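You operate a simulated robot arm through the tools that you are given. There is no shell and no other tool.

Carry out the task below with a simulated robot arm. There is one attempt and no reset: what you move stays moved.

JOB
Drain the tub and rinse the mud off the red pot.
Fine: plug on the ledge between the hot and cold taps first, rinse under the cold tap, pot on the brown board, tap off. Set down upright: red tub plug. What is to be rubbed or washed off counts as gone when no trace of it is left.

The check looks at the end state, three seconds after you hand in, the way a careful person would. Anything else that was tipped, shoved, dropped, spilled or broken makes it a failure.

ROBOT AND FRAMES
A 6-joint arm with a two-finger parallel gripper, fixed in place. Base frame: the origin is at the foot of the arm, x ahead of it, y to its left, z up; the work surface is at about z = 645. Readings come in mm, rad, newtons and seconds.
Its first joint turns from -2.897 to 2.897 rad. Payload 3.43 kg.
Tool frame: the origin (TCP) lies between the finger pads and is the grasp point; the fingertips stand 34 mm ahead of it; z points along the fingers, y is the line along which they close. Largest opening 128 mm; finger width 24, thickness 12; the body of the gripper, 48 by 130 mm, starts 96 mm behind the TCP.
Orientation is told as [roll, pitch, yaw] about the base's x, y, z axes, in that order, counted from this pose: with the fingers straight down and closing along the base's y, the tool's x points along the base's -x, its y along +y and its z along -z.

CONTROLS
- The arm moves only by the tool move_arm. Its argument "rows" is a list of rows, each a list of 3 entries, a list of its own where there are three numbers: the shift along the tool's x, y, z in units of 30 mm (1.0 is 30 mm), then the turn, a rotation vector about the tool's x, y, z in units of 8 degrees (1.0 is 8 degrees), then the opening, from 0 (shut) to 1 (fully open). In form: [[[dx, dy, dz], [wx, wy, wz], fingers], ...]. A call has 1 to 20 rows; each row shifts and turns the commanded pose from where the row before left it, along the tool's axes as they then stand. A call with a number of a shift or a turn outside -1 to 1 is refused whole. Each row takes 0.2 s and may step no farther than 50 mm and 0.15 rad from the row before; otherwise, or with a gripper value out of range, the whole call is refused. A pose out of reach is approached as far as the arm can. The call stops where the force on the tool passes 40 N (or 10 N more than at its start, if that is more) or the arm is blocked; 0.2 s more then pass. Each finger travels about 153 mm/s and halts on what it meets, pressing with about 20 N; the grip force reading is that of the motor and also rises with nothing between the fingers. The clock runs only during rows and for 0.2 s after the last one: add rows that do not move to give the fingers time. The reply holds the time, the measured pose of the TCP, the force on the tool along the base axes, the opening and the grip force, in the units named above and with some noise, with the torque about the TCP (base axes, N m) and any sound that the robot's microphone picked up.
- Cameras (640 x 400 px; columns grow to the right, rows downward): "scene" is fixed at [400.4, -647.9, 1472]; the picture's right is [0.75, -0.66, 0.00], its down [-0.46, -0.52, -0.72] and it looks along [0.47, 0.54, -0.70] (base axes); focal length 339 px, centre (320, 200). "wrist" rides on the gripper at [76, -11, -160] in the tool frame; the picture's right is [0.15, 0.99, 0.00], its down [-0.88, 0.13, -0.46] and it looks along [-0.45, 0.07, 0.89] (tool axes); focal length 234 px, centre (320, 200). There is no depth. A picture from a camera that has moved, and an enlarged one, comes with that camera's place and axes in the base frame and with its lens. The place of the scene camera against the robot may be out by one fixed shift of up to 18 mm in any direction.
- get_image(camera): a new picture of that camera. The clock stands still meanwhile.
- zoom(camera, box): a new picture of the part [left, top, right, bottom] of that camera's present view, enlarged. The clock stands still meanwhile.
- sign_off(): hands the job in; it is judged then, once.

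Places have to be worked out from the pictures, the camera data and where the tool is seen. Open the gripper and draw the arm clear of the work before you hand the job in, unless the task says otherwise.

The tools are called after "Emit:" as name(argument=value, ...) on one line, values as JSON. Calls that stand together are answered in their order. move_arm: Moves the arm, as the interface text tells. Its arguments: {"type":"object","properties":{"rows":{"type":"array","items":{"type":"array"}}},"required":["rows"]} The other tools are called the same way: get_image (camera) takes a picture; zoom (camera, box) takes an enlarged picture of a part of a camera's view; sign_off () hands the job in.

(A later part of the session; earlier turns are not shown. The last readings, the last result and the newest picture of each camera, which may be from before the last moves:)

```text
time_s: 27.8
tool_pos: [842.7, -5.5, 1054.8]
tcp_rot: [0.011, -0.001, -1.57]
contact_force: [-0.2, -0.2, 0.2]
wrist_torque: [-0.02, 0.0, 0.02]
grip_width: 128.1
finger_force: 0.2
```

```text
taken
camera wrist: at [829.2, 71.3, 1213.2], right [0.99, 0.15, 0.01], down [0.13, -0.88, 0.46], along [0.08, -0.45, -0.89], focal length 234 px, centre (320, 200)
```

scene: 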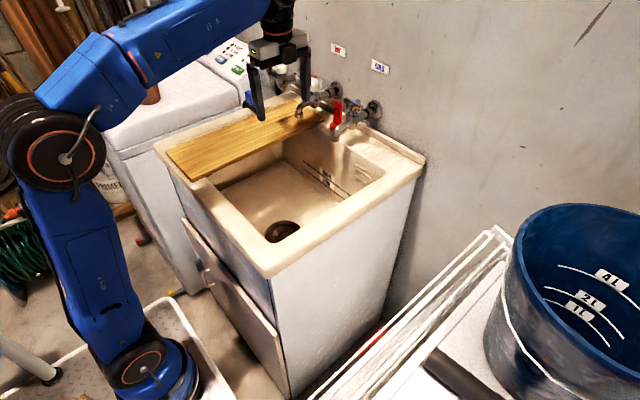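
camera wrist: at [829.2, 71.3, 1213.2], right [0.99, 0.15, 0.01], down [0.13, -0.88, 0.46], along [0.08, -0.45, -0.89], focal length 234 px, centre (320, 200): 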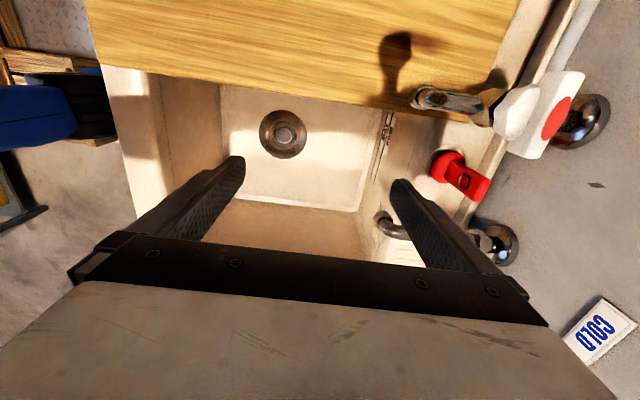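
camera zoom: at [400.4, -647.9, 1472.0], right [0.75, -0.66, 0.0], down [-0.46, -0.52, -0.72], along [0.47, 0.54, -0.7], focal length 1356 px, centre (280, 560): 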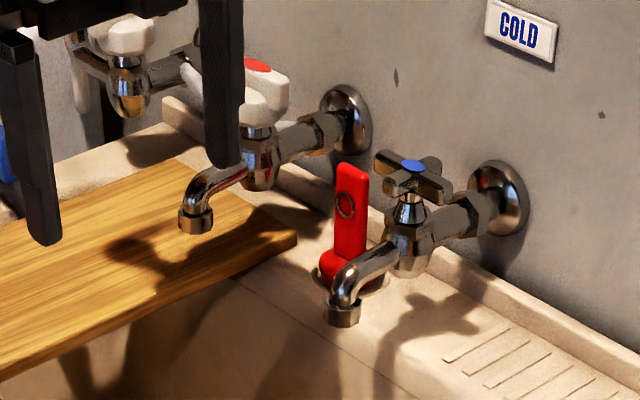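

The plug is standing upright on the ledge, and the tub is empty. Next is the cold tap's cross handle at ≈(1006.5,-89,1016), arms along x and y; I turn the tool to 45° so the fingers fit in opposite quadrants of the cross, with a partial opening.

Emit:
move_arm(rows=[[[0, 0, 0], [0, 0, -1], 0.6], [[0, 0, 0], [0, 0, -1], 0.45], [[0, 0, 0], [0, 0, -1], 0.43], [[0, 0, 0], [0, 0, -1], 0.43], [[0, 0, 0], [0, 0, -1], 0.43], [[0, 0, 0], [0, 0, -0.63], 0.43], [[-0.83, 0.27, -0.1], [0, 0, 0], 0.43], [[-0.83, 0.27, -0.1], [0, 0, 0], 0.43], [[-0.83, 0.27, 0], [0, 0, 0], 0.43], [[-0.83, 0.27, 0], [0, 0, 0], 0.43], [[0, 0, 0], [0, 0, 0], 0.43]])

Emit:
get_image(camera="wrist")

Emit:
zoom(camera="scene", box=[260, 20, 420, 150])

```text
time_s: 30.2
tool_pos: [935.7, -55.1, 1060.8]
tcp_rot: [0.007, -0.007, -0.786]
contact_force: [-0.1, -0.3, -0.2]
wrist_torque: [-0.01, -0.01, -0.01]
grip_width: 55.1
finger_force: 0.0
```

```text
taken
camera wrist: at [871.9, -8.0, 1219.3], right [0.6, 0.8, 0.01], down [0.71, -0.53, 0.46], along [0.37, -0.27, -0.89], focal length 234 px, centre (320, 200)
```

wrist: 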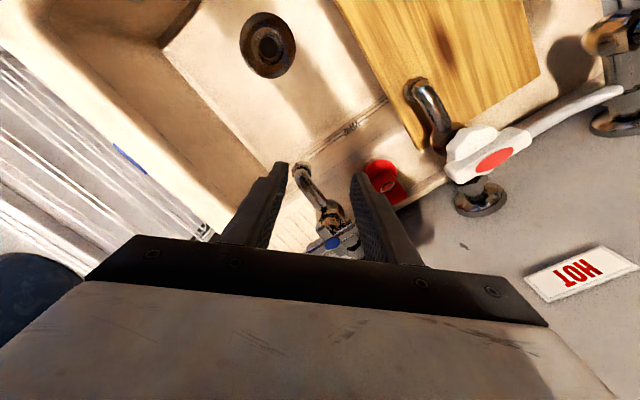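

```text
3.08 times, centred on (340, 85) of scene
camera zoom: at [400.4, -647.9, 1472.0], right [0.75, -0.66, 0.0], down [-0.46, -0.52, -0.72], along [0.47, 0.54, -0.7], focal length 1043 px, centre (258, 554)
```

zoom: 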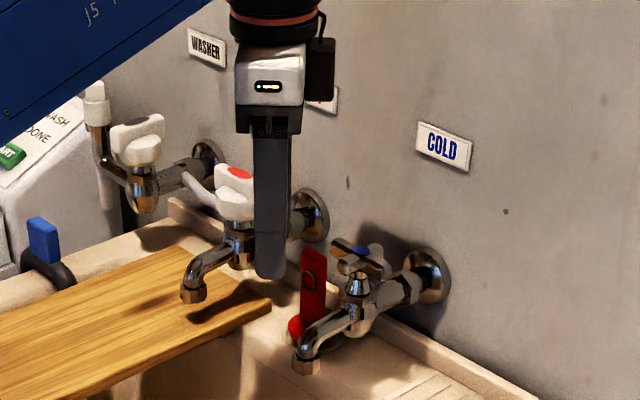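

I continue to directly above the cold handle, keeping fingertips above it.

Emit:
move_arm(rows=[[[-0.83, 0.29, -0.03], [0, 0, 0], 0.43], [[-0.83, 0.29, -0.03], [0, 0, 0], 0.43], [[-0.82, 0.28, 0], [0, 0, 0], 0.43], [[0, 0, 0], [0, 0, 0], 0.43]])

Emit:
get_image(camera="wrist")

Emit:
zoom(camera="wrist", box=[240, 120, 400, 260])

Emit:
zoom(camera="scene", box=[290, 30, 410, 140])

```text
time_s: 31.2
tool_pos: [1008.6, -90.4, 1061.5]
tcp_rot: [0.006, -0.005, -0.785]
contact_force: [0.2, -0.2, 0.4]
wrist_torque: [0.01, -0.03, -0.01]
grip_width: 55.1
finger_force: 0.1
```

```text
taken
camera wrist: at [944.6, -43.1, 1220.5], right [0.6, 0.8, 0.01], down [0.71, -0.53, 0.46], along [0.37, -0.27, -0.89], focal length 234 px, centre (320, 200)
```

wrist: 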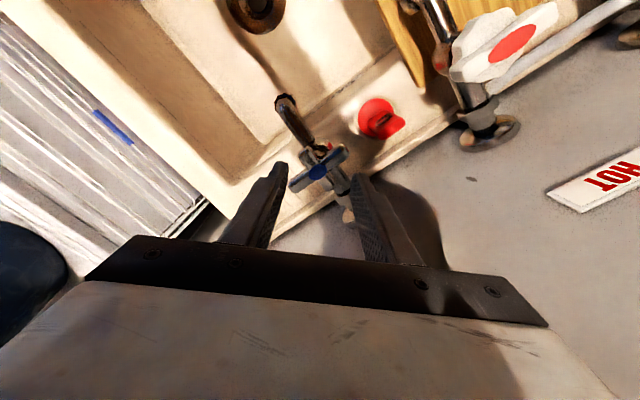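

```text
2.86 times, centred on (320, 190) of wrist
camera zoom: at [944.6, -43.1, 1220.5], right [0.6, 0.8, 0.01], down [0.71, -0.53, 0.46], along [0.37, -0.27, -0.89], focal length 669 px, centre (320, 229)
```

zoom: 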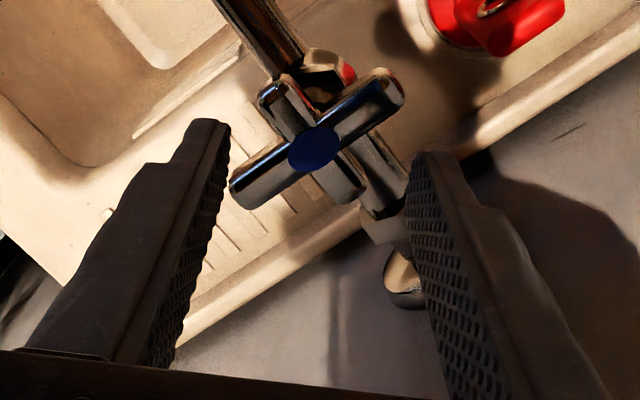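

```text
3.64 times, centred on (350, 85) of scene
camera zoom: at [400.4, -647.9, 1472.0], right [0.75, -0.66, 0.0], down [-0.46, -0.52, -0.72], along [0.47, 0.54, -0.7], focal length 1233 px, centre (211, 618)
```

zoom: 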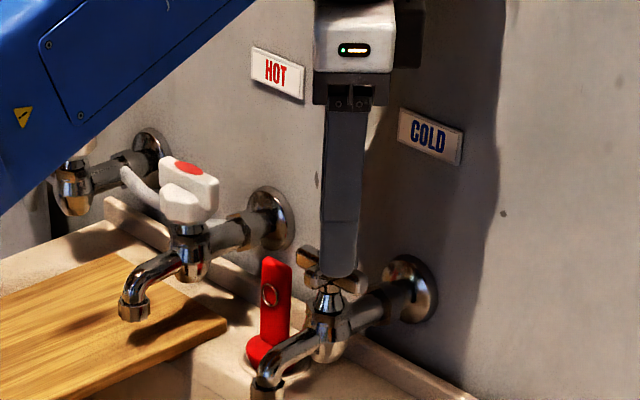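

The handle centre is ≈(1004.5,-88.7). I correct by 4 mm and lower the fingertips between the cross arms (to about z 992).

Emit:
move_arm(rows=[[[0.134, -0.054, 0.2], [0, 0, 0], 0.43], [[0, 0, 0.5], [0, 0, 0], 0.43], [[0, 0, 0.48], [0, 0, 0], 0.43], [[0, 0, 0], [0, 0, 0], 0.43]])

Emit:
zoom(camera="wrist", box=[240, 120, 400, 260])

Emit:
zoom(camera="scene", box=[310, 60, 410, 140])

```text
time_s: 32.2
tool_pos: [1004.1, -87.5, 1028.8]
tcp_rot: [0.007, -0.007, -0.787]
contact_force: [-0.6, -0.6, 0.1]
wrist_torque: [0.0, -0.01, -0.03]
grip_width: 54.8
finger_force: 0.0
```

```text
2.86 times, centred on (320, 190) of wrist
camera zoom: at [940.4, -40.6, 1186.3], right [0.6, 0.8, 0.01], down [0.71, -0.53, 0.46], along [0.38, -0.27, -0.89], focal length 669 px, centre (320, 229)
```

zoom: 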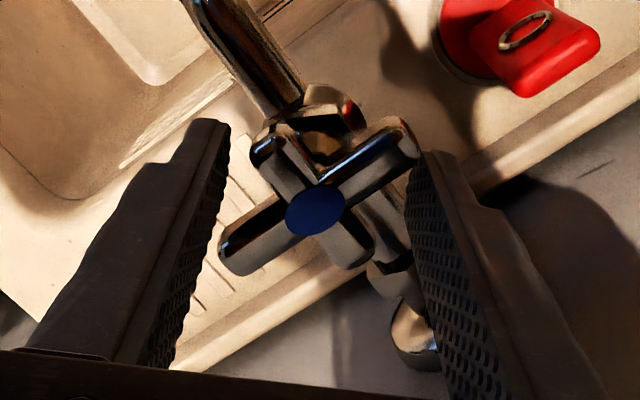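

```text
5.00 times, centred on (360, 100) of scene
camera zoom: at [400.4, -647.9, 1472.0], right [0.75, -0.66, 0.0], down [-0.46, -0.52, -0.72], along [0.47, 0.54, -0.7], focal length 1695 px, centre (120, 700)
```

zoom: 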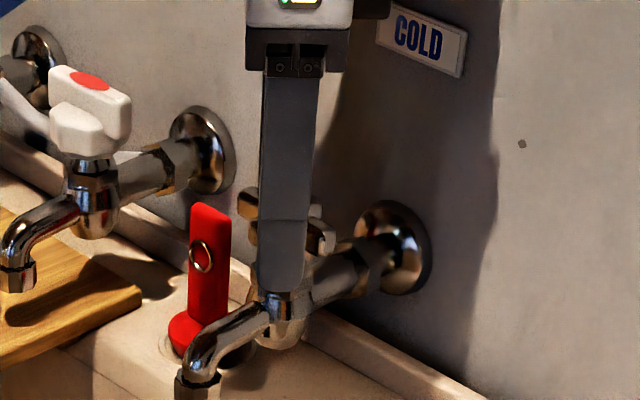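

The fingers straddle the cross properly centred. I narrow slightly and turn counter-clockwise (seen from above) to open the tap, watching for sound and water.

Emit:
move_arm(rows=[[[0, 0, 0], [0, 0, 0], 0.36], [[0, 0, 0], [0, 0, -0.5], 0.36], [[0, 0, 0], [0, 0, -0.8], 0.36], [[0, 0, 0], [0, 0, -0.8], 0.36], [[0, 0, 0], [0, 0, -0.8], 0.36], [[0, 0, 0], [0, 0, -0.8], 0.36], [[0, 0, 0], [0, 0, 0], 0.36]])

Emit:
zoom(camera="wrist", box=[240, 80, 400, 260])

Emit:
zoom(camera="scene", box=[260, 60, 410, 200])

```text
time_s: 33.8
tool_pos: [1002.7, -86.6, 1028.6]
tcp_rot: [0.003, -0.009, -0.267]
contact_force: [-2.6, -2.0, 0.3]
wrist_torque: [-0.06, 0.06, -0.01]
grip_width: 47.9
finger_force: 1.4
```

```text
2.22 times, centred on (320, 170) of wrist
camera zoom: at [925.3, -76.3, 1186.5], right [0.12, 0.99, 0.0], down [0.88, -0.11, 0.46], along [0.46, -0.05, -0.89], focal length 520 px, centre (320, 267)
```

zoom: 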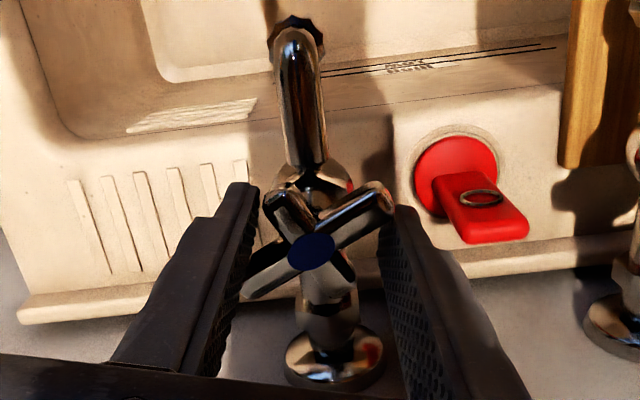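

```text
2.86 times, centred on (335, 130) of scene
camera zoom: at [400.4, -647.9, 1472.0], right [0.75, -0.66, 0.0], down [-0.46, -0.52, -0.72], along [0.47, 0.54, -0.7], focal length 968 px, centre (277, 400)
```

zoom: 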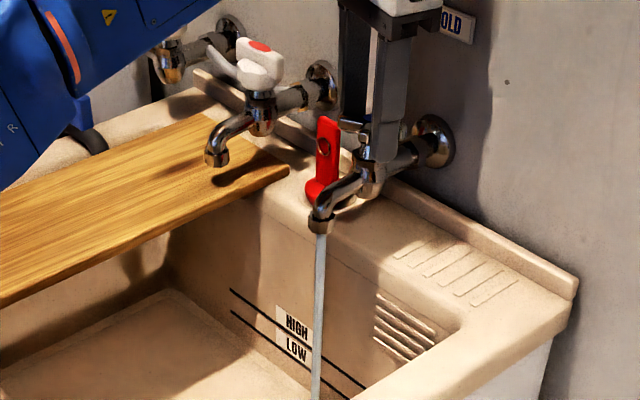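

Water is now running in a steady stream from the cold spout. I open the fingers a little, lift off the handle and back away toward the pots.

Emit:
move_arm(rows=[[[0, 0, 0], [0, 0, 0.2], 0.46], [[0, 0, -0.3], [0, 0, 0], 0.46], [[0, 0, -0.7], [0, 0, 0], 0.46], [[0.5, 0, -0.5], [0, 0, 0], 0.46], [[1, 0, 0], [0, 0, 0], 0.46], [[1, 0, 0], [0, 0, 0], 0.46], [[1, 0, 0], [0, 0, 0], 0.6], [[1, 0, 0], [0, 0, 0], 0.8], [[1, 0, 0], [0, 0, 0], 1], [[0, 0, 0], [0, 0, 0], 1]])

Emit:
get_image(camera="scene")

Emit:
get_image(camera="wrist")

```text
time_s: 36.0
tool_pos: [844.6, -37.7, 1071.8]
tcp_rot: [0.003, -0.008, -0.296]
contact_force: [0.1, -0.2, -0.4]
wrist_torque: [0.03, 0.04, -0.01]
grip_width: 127.9
finger_force: 0.0
```

```text
taken
```

scene: 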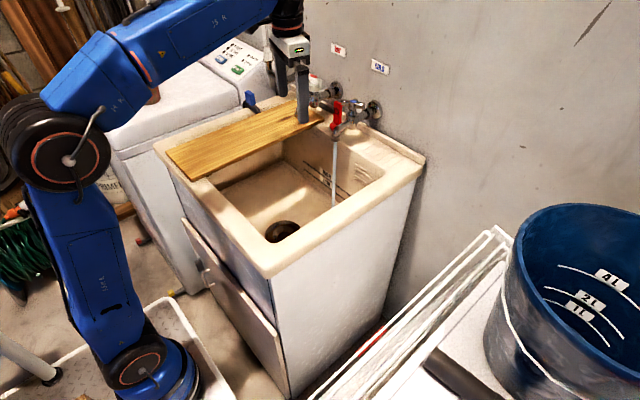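

```text
taken
camera wrist: at [767.2, -25.7, 1230.1], right [0.15, 0.99, 0.0], down [0.88, -0.13, 0.46], along [0.46, -0.07, -0.89], focal length 234 px, centre (320, 200)
```

wrist: 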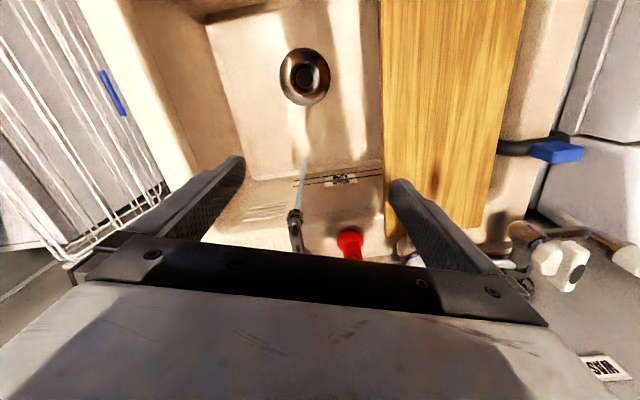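

Next I look at the pots: I raise the arm, square up the yaw and swing left over the washing machine, staying high.

Emit:
move_arm(rows=[[[0, 0, -0.9], [0, 0, -0.8], 1], [[0, 0, -0.9], [0, 0, -0.8], 1], [[0.5, 0, -0.9], [0, 0, -0.52], 1], [[0.8, 1, 0], [0, 0, 0], 1], [[0.8, 1, 0], [0, 0, 0], 1], [[0.8, 1, 0], [0, 0, 0], 1], [[0.8, 1, 0], [0, 0, 0], 1], [[0.8, 1, 0], [0, 0, 0], 1], [[0.8, 1, 0], [0, 0, 0], 1], [[0.8, 1, 0], [0, 0, 0], 1], [[0.8, 1, 0], [0, 0, 0], 1], [[0.5, 1, 0], [0, 0, 0], 1], [[0.5, 1, 0], [0, 0, 0], 1], [[0.5, 1, 0], [0, 0, 0], 1], [[0, 1, 0], [0, 0, 0], 1], [[0, 0, 0], [0, 0, 0], 1]])

Emit:
get_image(camera="scene")

Emit:
get_image(camera="wrist")

```text
time_s: 39.4
tool_pos: [591.6, 322.5, 1151.5]
tcp_rot: [0.001, -0.011, -0.001]
contact_force: [0.2, 0.7, 0.0]
wrist_torque: [-0.03, 0.03, -0.02]
grip_width: 128.0
finger_force: 0.0
```

```text
taken
```

scene: 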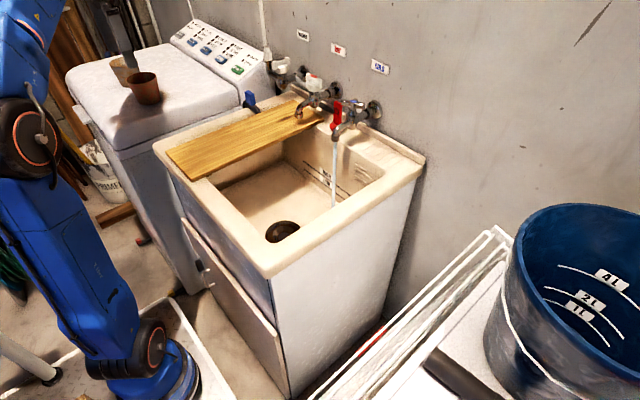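

```text
taken
camera wrist: at [514.1, 313.0, 1309.2], right [-0.15, 0.99, 0.0], down [0.88, 0.13, 0.46], along [0.46, 0.07, -0.89], focal length 234 px, centre (320, 200)
```

wrist: 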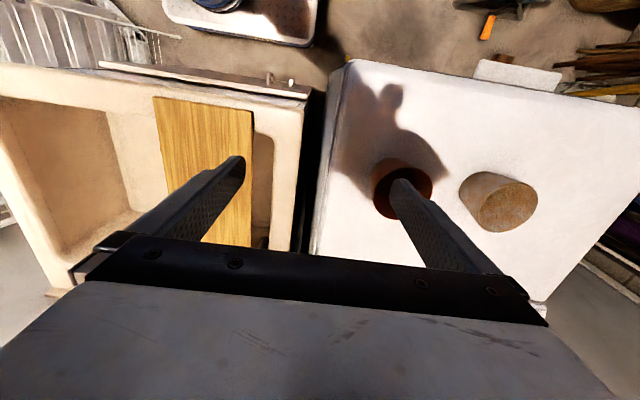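

The red pot is near (650,465). I shift left so the pots are centred between the fingers and look closely.

Emit:
move_arm(rows=[[[0.3, 1, 0], [0, 0, 0], 1], [[0.3, 1, 0], [0, 0, 0], 1], [[0.3, 1, 0], [0, 0, 0], 1], [[0.3, 1, 0], [0, 0, 0], 1], [[0, 0.8, 0], [0, 0, 0], 1], [[0, 0, 0], [0, 0, 0], 1]])

Emit:
get_image(camera="wrist")

Emit:
zoom(camera="wrist", box=[240, 100, 460, 260])

Emit:
zoom(camera="scene", box=[60, 30, 220, 140])

```text
time_s: 40.8
tool_pos: [554.8, 465.6, 1144.6]
tcp_rot: [0.005, -0.012, -0.001]
contact_force: [1.2, -0.1, 0.9]
wrist_torque: [0.0, 0.01, -0.01]
grip_width: 128.0
finger_force: 0.1
out of reach, approached as far as the arm can: row 5
```

```text
taken
camera wrist: at [476.5, 454.9, 1302.4], right [-0.15, 0.99, 0.0], down [0.87, 0.13, 0.47], along [0.46, 0.07, -0.88], focal length 234 px, centre (320, 200)
```

wrist: 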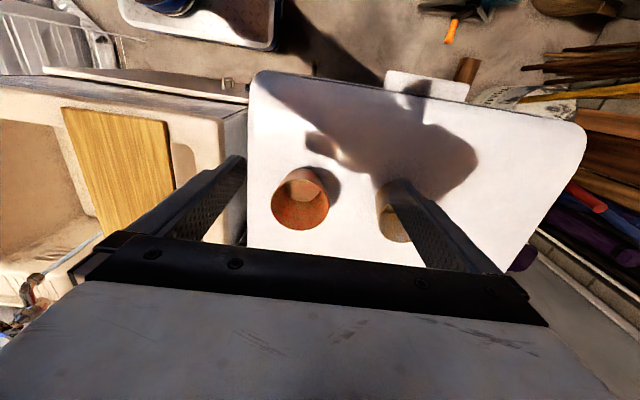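

```text
2.50 times, centred on (350, 180) of wrist
camera zoom: at [476.5, 454.9, 1302.4], right [-0.15, 0.99, 0.0], down [0.87, 0.13, 0.47], along [0.46, 0.07, -0.88], focal length 585 px, centre (245, 250)
```

zoom: 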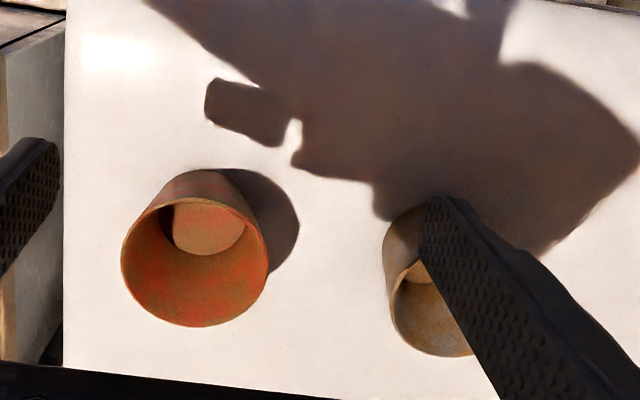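

```text
3.64 times, centred on (140, 85) of scene
camera zoom: at [400.4, -647.9, 1472.0], right [0.75, -0.66, 0.0], down [-0.46, -0.52, -0.72], along [0.47, 0.54, -0.7], focal length 1233 px, centre (974, 618)
```

zoom: 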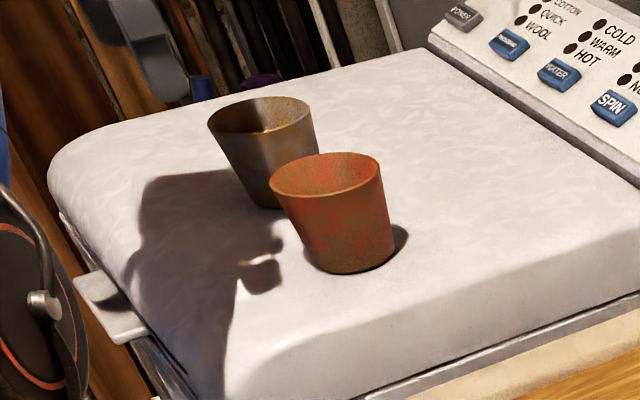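

The red pot's rim centre is ≈(645,452,1000), about 88 mm across and ~75 mm tall; brown mud film over red clay inside and out. The grey pot is ~150 mm further in +y. I zoom more for detail of the mud.

Emit:
zoom(camera="scene", box=[115, 60, 175, 110])

Emit:
zoom(camera="wrist", box=[255, 150, 345, 240])

```text
8.00 times, centred on (145, 85) of scene
camera zoom: at [400.4, -647.9, 1472.0], right [0.75, -0.66, 0.0], down [-0.46, -0.52, -0.72], along [0.47, 0.54, -0.7], focal length 2712 px, centre (1720, 1120)
```

zoom: 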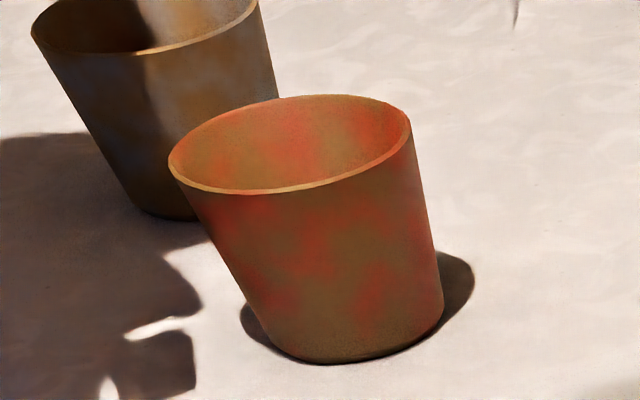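

```text
4.44 times, centred on (300, 195) of wrist
camera zoom: at [476.5, 454.9, 1302.4], right [-0.15, 0.99, 0.0], down [0.87, 0.13, 0.47], along [0.46, 0.07, -0.88], focal length 1041 px, centre (409, 222)
```

zoom: 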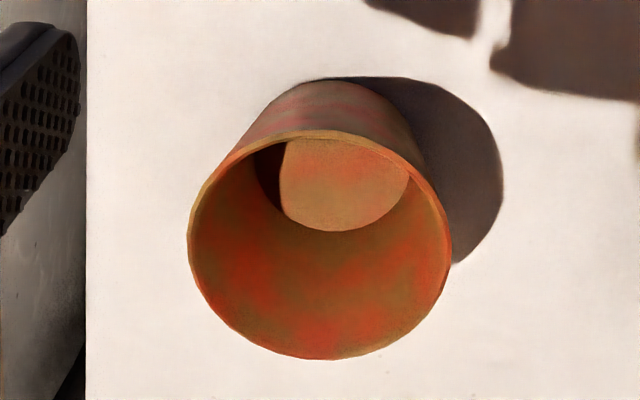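

I'll pinch the pot by its rim (one finger inside, one outside) on the −y side, with the tool tilted ~7° to match the wall taper. I move above that spot with a 60 mm opening and check alignment.

Emit:
move_arm(rows=[[[-0.6, -0.4, 0.5], [0, 0, 0], 0.8], [[-0.6, -0.4, 0.5], [0, 0, 0], 0.6], [[-0.6, -0.35, 0.5], [0, 0, 0], 0.48], [[-0.6, -0.35, 0.3], [0, 0, 0], 0.48], [[-0.66, -0.34, 0.2], [-0.85, 0, 0], 0.48], [[0, 0, 0], [0, 0, 0], 0.48]])

Emit:
get_image(camera="wrist")

Emit:
zoom(camera="wrist", box=[240, 100, 440, 260])

Emit:
zoom(camera="scene", box=[80, 10, 240, 130])

```text
time_s: 42.2
tool_pos: [648.1, 412.1, 1086.0]
tcp_rot: [0.122, -0.011, 0.0]
contact_force: [0.0, 0.3, 0.0]
wrist_torque: [-0.03, -0.02, 0.0]
grip_width: 61.5
finger_force: 0.0
```

```text
taken
camera wrist: at [569.6, 383.0, 1240.7], right [-0.15, 0.98, 0.12], down [0.88, 0.07, 0.48], along [0.46, 0.17, -0.87], focal length 234 px, centre (320, 200)
```

wrist: 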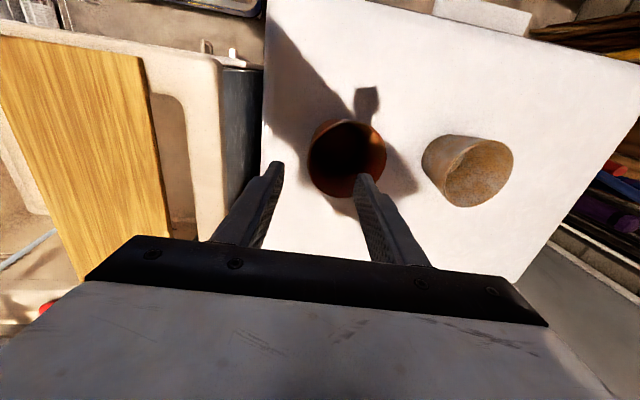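

```text
2.50 times, centred on (340, 180) of wrist
camera zoom: at [569.6, 383.0, 1240.7], right [-0.15, 0.98, 0.12], down [0.88, 0.07, 0.48], along [0.46, 0.17, -0.87], focal length 585 px, centre (270, 250)
```

zoom: 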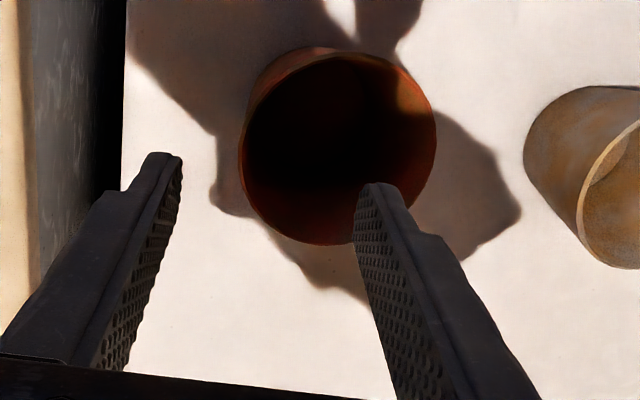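

```text
3.33 times, centred on (160, 70) of scene
camera zoom: at [400.4, -647.9, 1472.0], right [0.75, -0.66, 0.0], down [-0.46, -0.52, -0.72], along [0.47, 0.54, -0.7], focal length 1130 px, centre (853, 633)
```

zoom: 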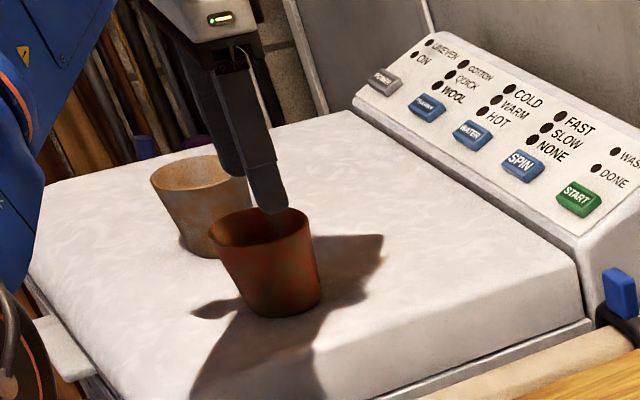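

Rim centre confirmed ≈(645,453,1001). The inner finger is above the pot's mouth and the outer finger is clear, so I descend vertically to TCP z≈996.

Emit:
move_arm(rows=[[[0.06, -0.11, 0.6], [0, 0, 0], 0.48], [[0.03, -0.1, 0.8], [0, 0, 0], 0.48], [[0.03, -0.1, 0.8], [0, 0, 0], 0.48], [[0, -0.08, 0.75], [0, 0, 0], 0.48], [[0, 0, 0], [0, 0, 0], 0.48]])

Emit:
zoom(camera="wrist", box=[220, 100, 420, 260])

Emit:
zoom(camera="scene", box=[100, 40, 200, 120])

```text
time_s: 43.4
tool_pos: [643.4, 408.7, 996.1]
tcp_rot: [0.118, -0.011, -0.001]
contact_force: [0.2, 0.2, 0.5]
wrist_torque: [-0.02, -0.02, -0.05]
grip_width: 61.2
finger_force: 0.0
```

```text
2.50 times, centred on (320, 180) of wrist
camera zoom: at [566.3, 380.1, 1152.5], right [-0.15, 0.98, 0.12], down [0.88, 0.08, 0.48], along [0.46, 0.17, -0.87], focal length 585 px, centre (320, 250)
```

zoom: 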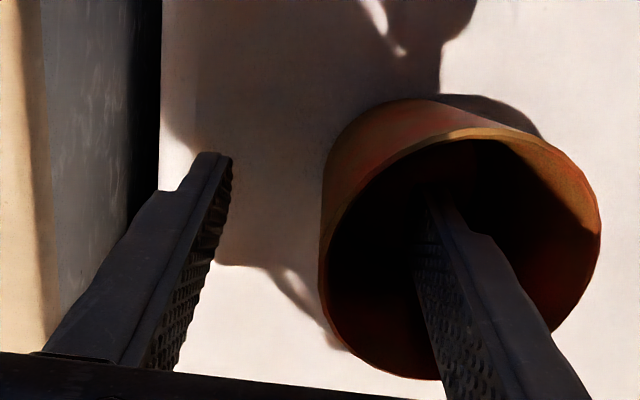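

```text
5.00 times, centred on (150, 80) of scene
camera zoom: at [400.4, -647.9, 1472.0], right [0.75, -0.66, 0.0], down [-0.46, -0.52, -0.72], along [0.47, 0.54, -0.7], focal length 1695 px, centre (1170, 800)
```

zoom: 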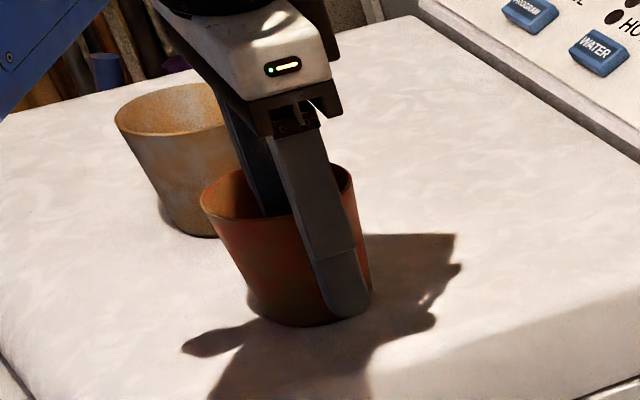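

One finger is inside, the other outside. I close on the wall.

Emit:
move_arm(rows=[[[0, 0, 0], [0, 0, 0], 0.25], [[0, 0, 0], [0, 0, 0], 0.1], [[0, 0, 0], [0, 0, 0], 0], [[0, 0, 0], [0, 0, 0], 0]])

Emit:
zoom(camera="wrist", box=[220, 100, 420, 260])

Emit:
zoom(camera="scene", box=[100, 40, 200, 120])

```text
time_s: 44.4
tool_pos: [643.6, 408.5, 998.1]
tcp_rot: [0.121, -0.011, -0.001]
contact_force: [0.8, 1.4, 7.7]
wrist_torque: [0.6, -0.06, -0.03]
grip_width: 7.4
finger_force: 20.3
```

```text
2.50 times, centred on (320, 180) of wrist
camera zoom: at [566.1, 379.9, 1153.2], right [-0.15, 0.98, 0.12], down [0.88, 0.07, 0.48], along [0.46, 0.17, -0.87], focal length 585 px, centre (320, 250)
```

zoom: 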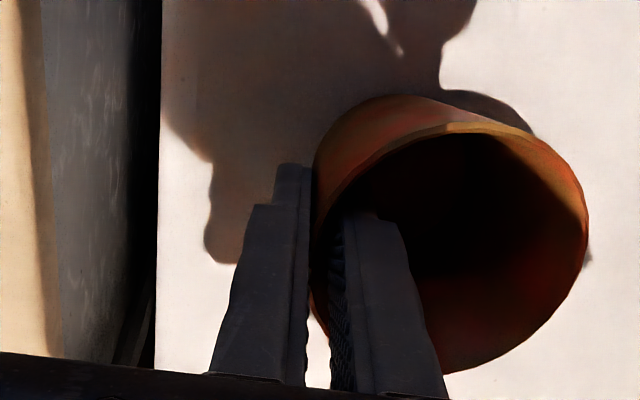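

```text
5.00 times, centred on (150, 80) of scene
camera zoom: at [400.4, -647.9, 1472.0], right [0.75, -0.66, 0.0], down [-0.46, -0.52, -0.72], along [0.47, 0.54, -0.7], focal length 1695 px, centre (1170, 800)
```

zoom: 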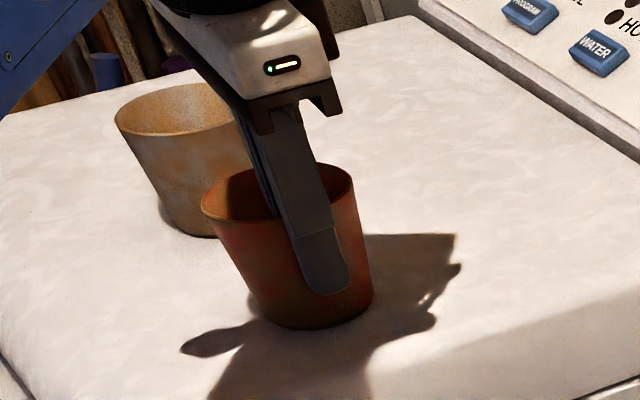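

Gripped (wall ≈7 mm). I lift gently straight up and check the hold.

Emit:
move_arm(rows=[[[0, 0.025, -0.2], [0, 0, 0], 0], [[0, 0.05, -0.4], [0, 0, 0], 0], [[0, 0.06, -0.5], [0, 0, 0], 0], [[0, 0.1, -0.8], [0, 0, 0], 0], [[0, 0, 0], [0, 0, 0], 0]])

Emit:
zoom(camera="wrist", box=[220, 80, 440, 260])

Emit:
zoom(camera="scene", box=[80, 20, 220, 130])

```text
time_s: 45.6
tool_pos: [641.7, 408.5, 1055.6]
tcp_rot: [0.119, -0.009, -0.001]
contact_force: [-0.4, -0.6, -0.3]
wrist_torque: [-0.03, 0.02, 0.01]
grip_width: 7.0
finger_force: 19.4
```

```text
2.22 times, centred on (330, 170) of wrist
camera zoom: at [564.9, 380.7, 1210.0], right [-0.15, 0.98, 0.12], down [0.88, 0.08, 0.48], along [0.46, 0.17, -0.87], focal length 520 px, centre (298, 267)
```

zoom: 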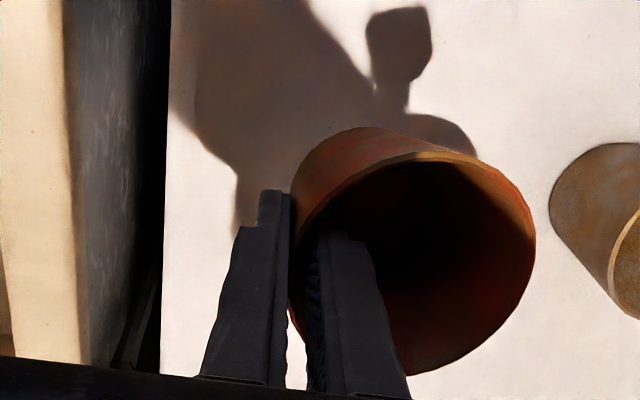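

```text
3.64 times, centred on (150, 75) of scene
camera zoom: at [400.4, -647.9, 1472.0], right [0.75, -0.66, 0.0], down [-0.46, -0.52, -0.72], along [0.47, 0.54, -0.7], focal length 1233 px, centre (938, 654)
```

zoom: 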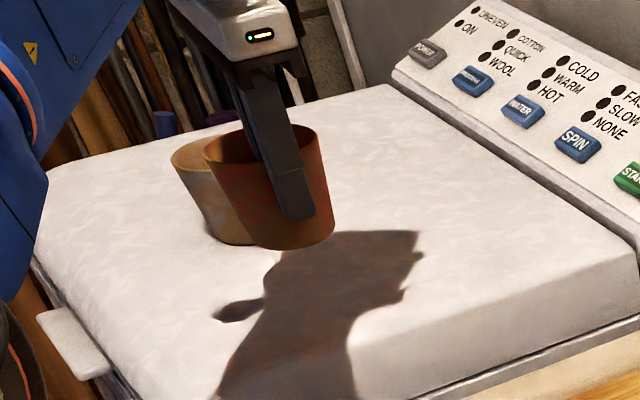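

The pot is held firmly. I raise it further and carry it over to the tub, passing well in front of the taps.

Emit:
move_arm(rows=[[[0, 0.08, -0.66], [0, 0, 0], 0], [[0, 0.08, -0.66], [0, 0, 0], 0], [[-0.1, -0.5, -0.06], [0, 0, 0], 0], [[-0.15, -0.9, -0.11], [0, 0, 0], 0], [[-0.15, -0.9, -0.11], [0, 0, 0], 0], [[-0.15, -0.9, -0.11], [0, 0, 0], 0], [[-0.15, -0.9, -0.11], [0, 0, 0], 0], [[-0.15, -0.9, -0.11], [0, 0, 0], 0], [[-0.15, -0.9, -0.11], [0, 0, 0], 0], [[-0.15, -0.9, -0.11], [0, 0, 0], 0], [[-0.15, -0.9, -0.11], [0, 0, 0], 0], [[-0.15, -0.9, -0.11], [0, 0, 0], 0], [[-0.15, -0.9, -0.11], [0, 0, 0], 0], [[-0.15, -0.9, -0.11], [0, 0, 0], 0], [[-0.15, -0.9, -0.11], [0, 0, 0], 0], [[-0.15, -0.9, -0.11], [0, 0, 0], 0], [[-0.15, -0.9, -0.11], [0, 0, 0], 0], [[-0.15, -0.9, -0.11], [0, 0, 0], 0], [[-0.15, -0.9, -0.11], [0, 0, 0], 0], [[0, 0, 0], [0, 0, 0], 0]])

Emit:
get_image(camera="scene")

Emit:
get_image(camera="wrist")

```text
time_s: 49.8
tool_pos: [716.2, -40.9, 1094.0]
tcp_rot: [0.12, -0.009, -0.002]
contact_force: [-0.8, 1.0, -0.2]
wrist_torque: [-0.03, -0.01, -0.01]
grip_width: 7.2
finger_force: 20.0
```

```text
taken
```

scene: 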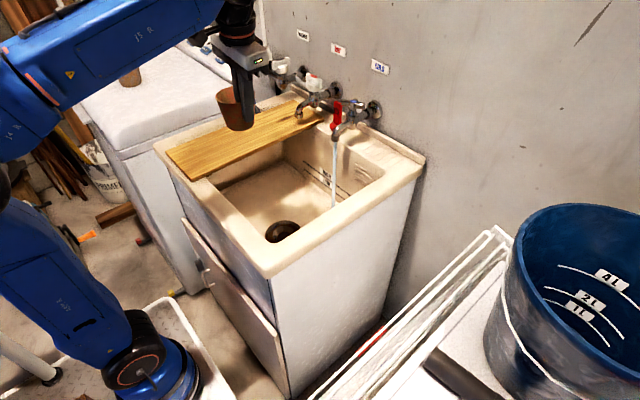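

```text
taken
camera wrist: at [639.0, -70.2, 1249.7], right [-0.15, 0.98, 0.12], down [0.88, 0.08, 0.48], along [0.46, 0.17, -0.87], focal length 234 px, centre (320, 200)
```

wrist: 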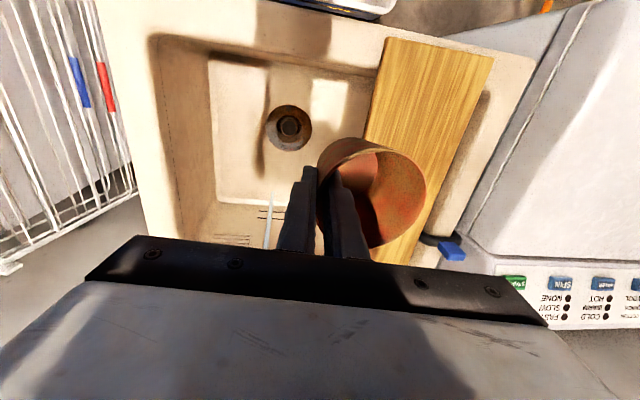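

I rotate the tool −90° about the vertical so the pot ends up on the far (+x) side of the fingers, with the gripper on the robot's side.

Emit:
move_arm(rows=[[[0, 0, 0], [0, -0.12, 0.99], 0], [[0, 0, 0], [0, -0.12, 0.99], 0], [[0, 0, 0], [0, -0.12, 0.99], 0], [[0, 0, 0], [0, -0.12, 0.99], 0], [[0, 0, 0], [0, -0.12, 0.99], 0], [[0, 0, 0], [0, -0.12, 0.99], 0], [[0, 0, 0], [0, -0.12, 0.99], 0], [[0, 0, 0], [0, -0.12, 0.99], 0], [[0, 0, 0], [0, -0.12, 0.99], 0], [[0, 0, 0], [0, -0.12, 0.99], 0], [[0, 0, 0], [0, -0.12, 0.99], 0], [[0, 0, 0], [0, -0.04, 0.34], 0], [[0, 0, 0], [0, 0, 0], 0]])

Emit:
get_image(camera="scene")

Emit:
get_image(camera="wrist")

```text
time_s: 52.6
tool_pos: [718.0, -41.6, 1095.6]
tcp_rot: [0.13, -0.002, -1.579]
contact_force: [0.2, -0.5, 0.4]
wrist_torque: [0.02, 0.04, 0.0]
grip_width: 6.9
finger_force: 20.1
```

```text
taken
```

scene: 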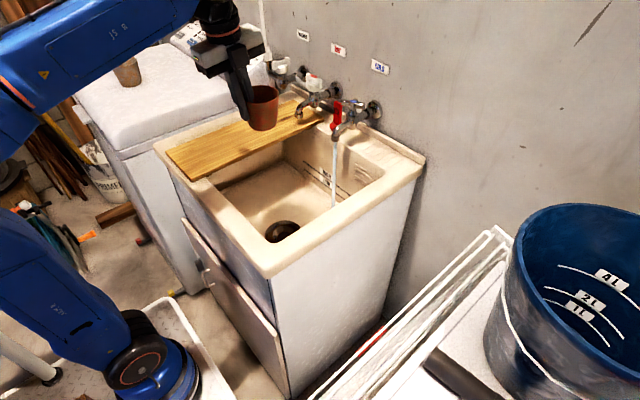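

```text
taken
camera wrist: at [686.7, 36.3, 1251.5], right [0.98, 0.14, 0.13], down [0.06, -0.88, 0.47], along [0.18, -0.45, -0.87], focal length 234 px, centre (320, 200)
```

wrist: 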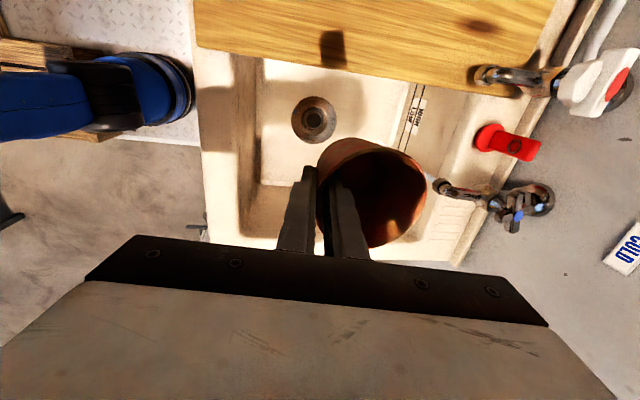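

The pot is now on the +x side of the fingers. I lower it into the basin in front of the cold stream (pot centre about (872,-86)), staying clear of the spout.

Emit:
move_arm(rows=[[[-0.37, 0.92, 0.12], [0, 0, 0], 0], [[-0.37, 0.92, 0.12], [0, 0, 0], 0], [[-0.37, 0.92, 0.12], [0, 0, 0], 0], [[-0.37, 0.92, 0.12], [0, 0, 0], 0], [[0, -0.12, 0.95], [0, 0, 0], 0], [[0, -0.12, 0.95], [0, 0, 0], 0], [[0, -0.12, 0.95], [0, 0, 0], 0], [[0, -0.12, 0.95], [0, 0, 0], 0], [[0, -0.12, 0.95], [0, 0, 0], 0], [[0, -0.12, 0.95], [0, 0, 0], 0], [[0, -0.12, 0.95], [0, 0, 0], 0], [[0, 0, 0], [0, 0, 0], 0]])

Emit:
zoom(camera="scene", box=[200, 50, 420, 210])

Emit:
get_image(camera="wrist")

```text
time_s: 55.2
tool_pos: [828.7, -86.6, 893.7]
tcp_rot: [0.131, -0.001, -1.58]
contact_force: [-0.7, -0.5, 0.0]
wrist_torque: [-0.01, 0.03, -0.01]
grip_width: 6.8
finger_force: 20.2
```

```text
2.50 times, centred on (310, 130) of scene
camera zoom: at [400.4, -647.9, 1472.0], right [0.75, -0.66, 0.0], down [-0.46, -0.52, -0.72], along [0.47, 0.54, -0.7], focal length 847 px, centre (345, 375)
```

zoom: 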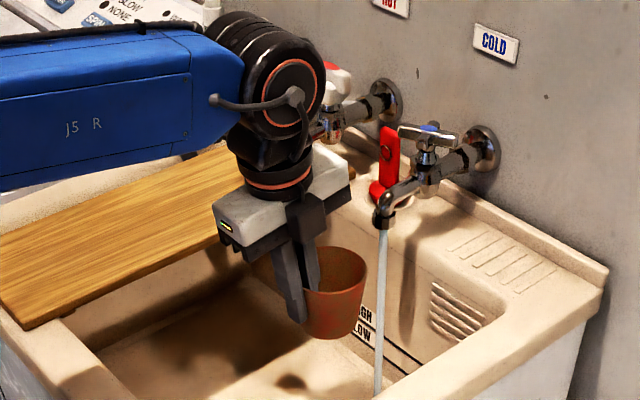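

```text
taken
camera wrist: at [798.0, -9.2, 1049.3], right [0.98, 0.14, 0.13], down [0.06, -0.88, 0.47], along [0.18, -0.45, -0.87], focal length 234 px, centre (320, 200)
```

wrist: 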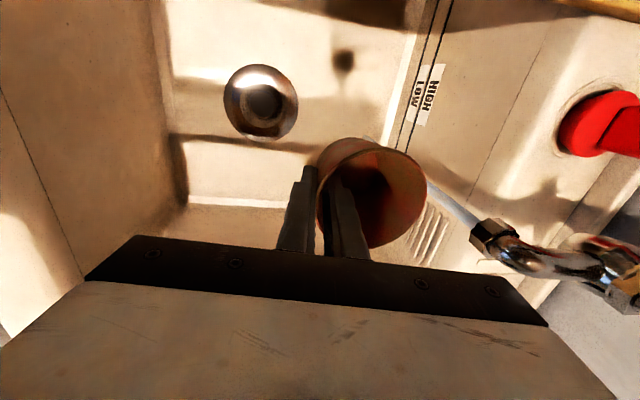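

The stream lies just beyond the pot. I move the pot forward under the stream (pot centre ≈ x 925, rim below the spout) and watch what happens.

Emit:
move_arm(rows=[[[0, 0.6, 0.08], [0, 0, 0], 0], [[0, 0.6, 0.08], [0, 0, 0], 0], [[0, 0.6, 0.08], [0, 0, 0], 0], [[0, 0, 0], [0, 0, 0], 0], [[0, 0, 0], [0, 0, 0], 0]])

Emit:
zoom(camera="scene", box=[260, 70, 420, 190])

Emit:
get_image(camera="wrist")

```text
time_s: 56.4
tool_pos: [884.3, -87.0, 893.3]
tcp_rot: [0.131, -0.002, -1.579]
contact_force: [1.4, -1.2, -0.2]
wrist_torque: [-0.03, 0.02, 0.0]
grip_width: 6.8
finger_force: 20.1
```

```text
3.33 times, centred on (340, 130) of scene
camera zoom: at [400.4, -647.9, 1472.0], right [0.75, -0.66, 0.0], down [-0.46, -0.52, -0.72], along [0.47, 0.54, -0.7], focal length 1130 px, centre (253, 433)
```

zoom: 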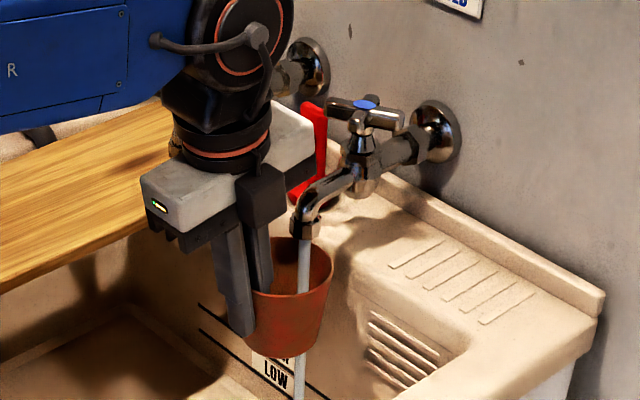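

```text
taken
camera wrist: at [853.0, -10.1, 1049.7], right [0.98, 0.14, 0.13], down [0.06, -0.88, 0.47], along [0.18, -0.45, -0.87], focal length 234 px, centre (320, 200)
```

wrist: 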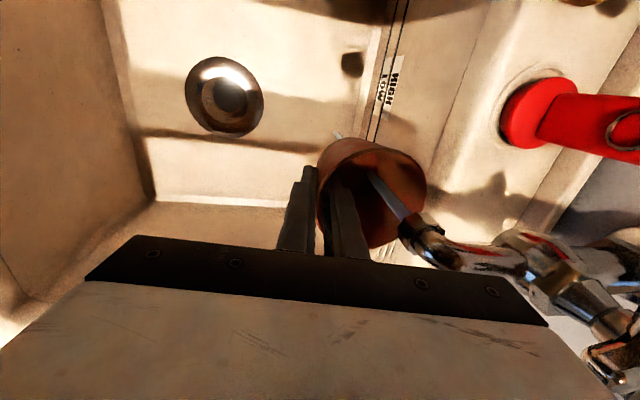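

The stream now enters the pot and comes out beneath it. I zoom in to see how the mud reacts.

Emit:
zoom(camera="scene", box=[310, 115, 360, 165])

Emit:
zoom(camera="wrist", box=[290, 110, 450, 260])

```text
8.00 times, centred on (335, 140) of scene
camera zoom: at [400.4, -647.9, 1472.0], right [0.75, -0.66, 0.0], down [-0.46, -0.52, -0.72], along [0.47, 0.54, -0.7], focal length 2712 px, centre (200, 680)
```

zoom: 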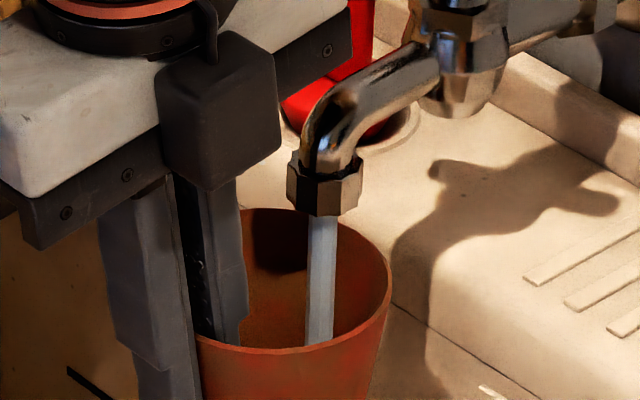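

```text
2.67 times, centred on (370, 185) of wrist
camera zoom: at [853.0, -10.1, 1049.7], right [0.98, 0.14, 0.13], down [0.06, -0.88, 0.47], along [0.18, -0.45, -0.87], focal length 624 px, centre (187, 240)
```

zoom: 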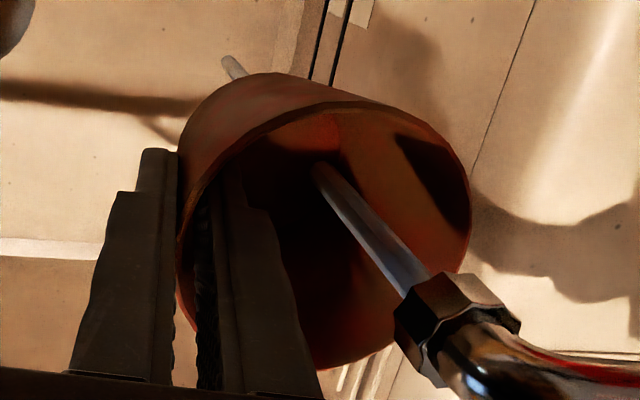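

I hold the pot in place for about 2 s to see the cleaning effect.

Emit:
move_arm(rows=[[[0, 0, 0], [0, 0, 0], 0], [[0, 0, 0], [0, 0, 0], 0], [[0, 0, 0], [0, 0, 0], 0], [[0, 0, 0], [0, 0, 0], 0], [[0, 0, 0], [0, 0, 0], 0], [[0, 0, 0], [0, 0, 0], 0], [[0, 0, 0], [0, 0, 0], 0], [[0, 0, 0], [0, 0, 0], 0], [[0, 0, 0], [0, 0, 0], 0], [[0, 0, 0], [0, 0, 0], 0]])

Emit:
zoom(camera="scene", box=[310, 115, 360, 165])

Emit:
zoom(camera="scene", box=[310, 130, 360, 180])

Emit:
zoom(camera="wrist", box=[290, 110, 450, 260])

```text
time_s: 58.6
tool_pos: [885.4, -86.9, 893.8]
tcp_rot: [0.131, -0.002, -1.578]
contact_force: [0.5, 0.1, 0.0]
wrist_torque: [0.0, 0.02, -0.03]
grip_width: 7.2
finger_force: 19.4
```

```text
8.00 times, centred on (335, 140) of scene
camera zoom: at [400.4, -647.9, 1472.0], right [0.75, -0.66, 0.0], down [-0.46, -0.52, -0.72], along [0.47, 0.54, -0.7], focal length 2712 px, centre (200, 680)
```

zoom: 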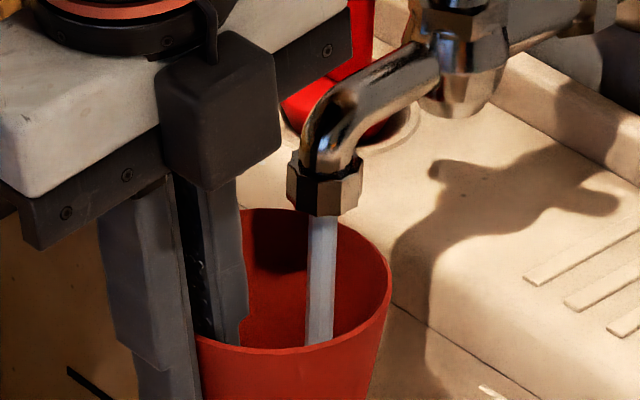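

```text
8.00 times, centred on (335, 155) of scene
camera zoom: at [400.4, -647.9, 1472.0], right [0.75, -0.66, 0.0], down [-0.46, -0.52, -0.72], along [0.47, 0.54, -0.7], focal length 2712 px, centre (200, 560)
```

zoom: 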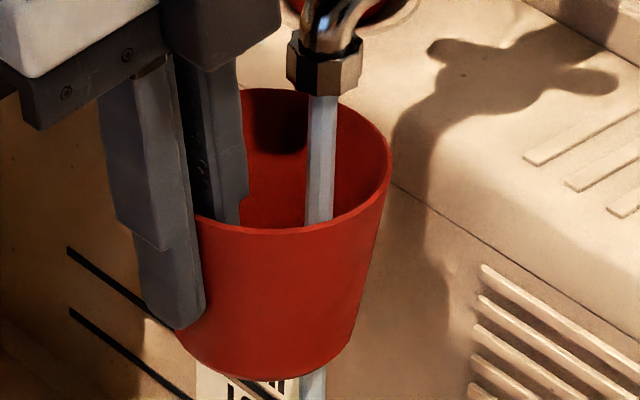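

```text
2.67 times, centred on (370, 185) of wrist
camera zoom: at [853.0, -10.1, 1049.7], right [0.98, 0.14, 0.13], down [0.06, -0.88, 0.47], along [0.18, -0.45, -0.87], focal length 624 px, centre (187, 240)
```

zoom: 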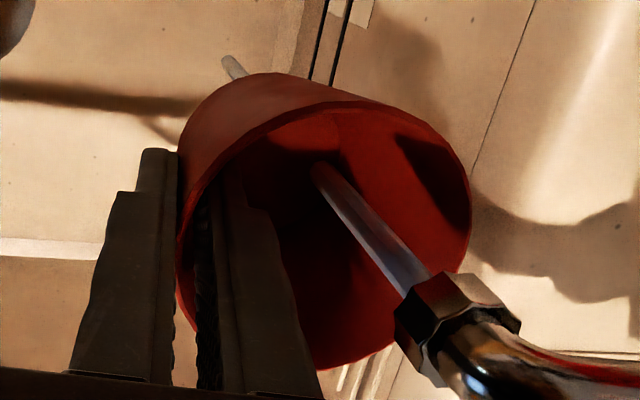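

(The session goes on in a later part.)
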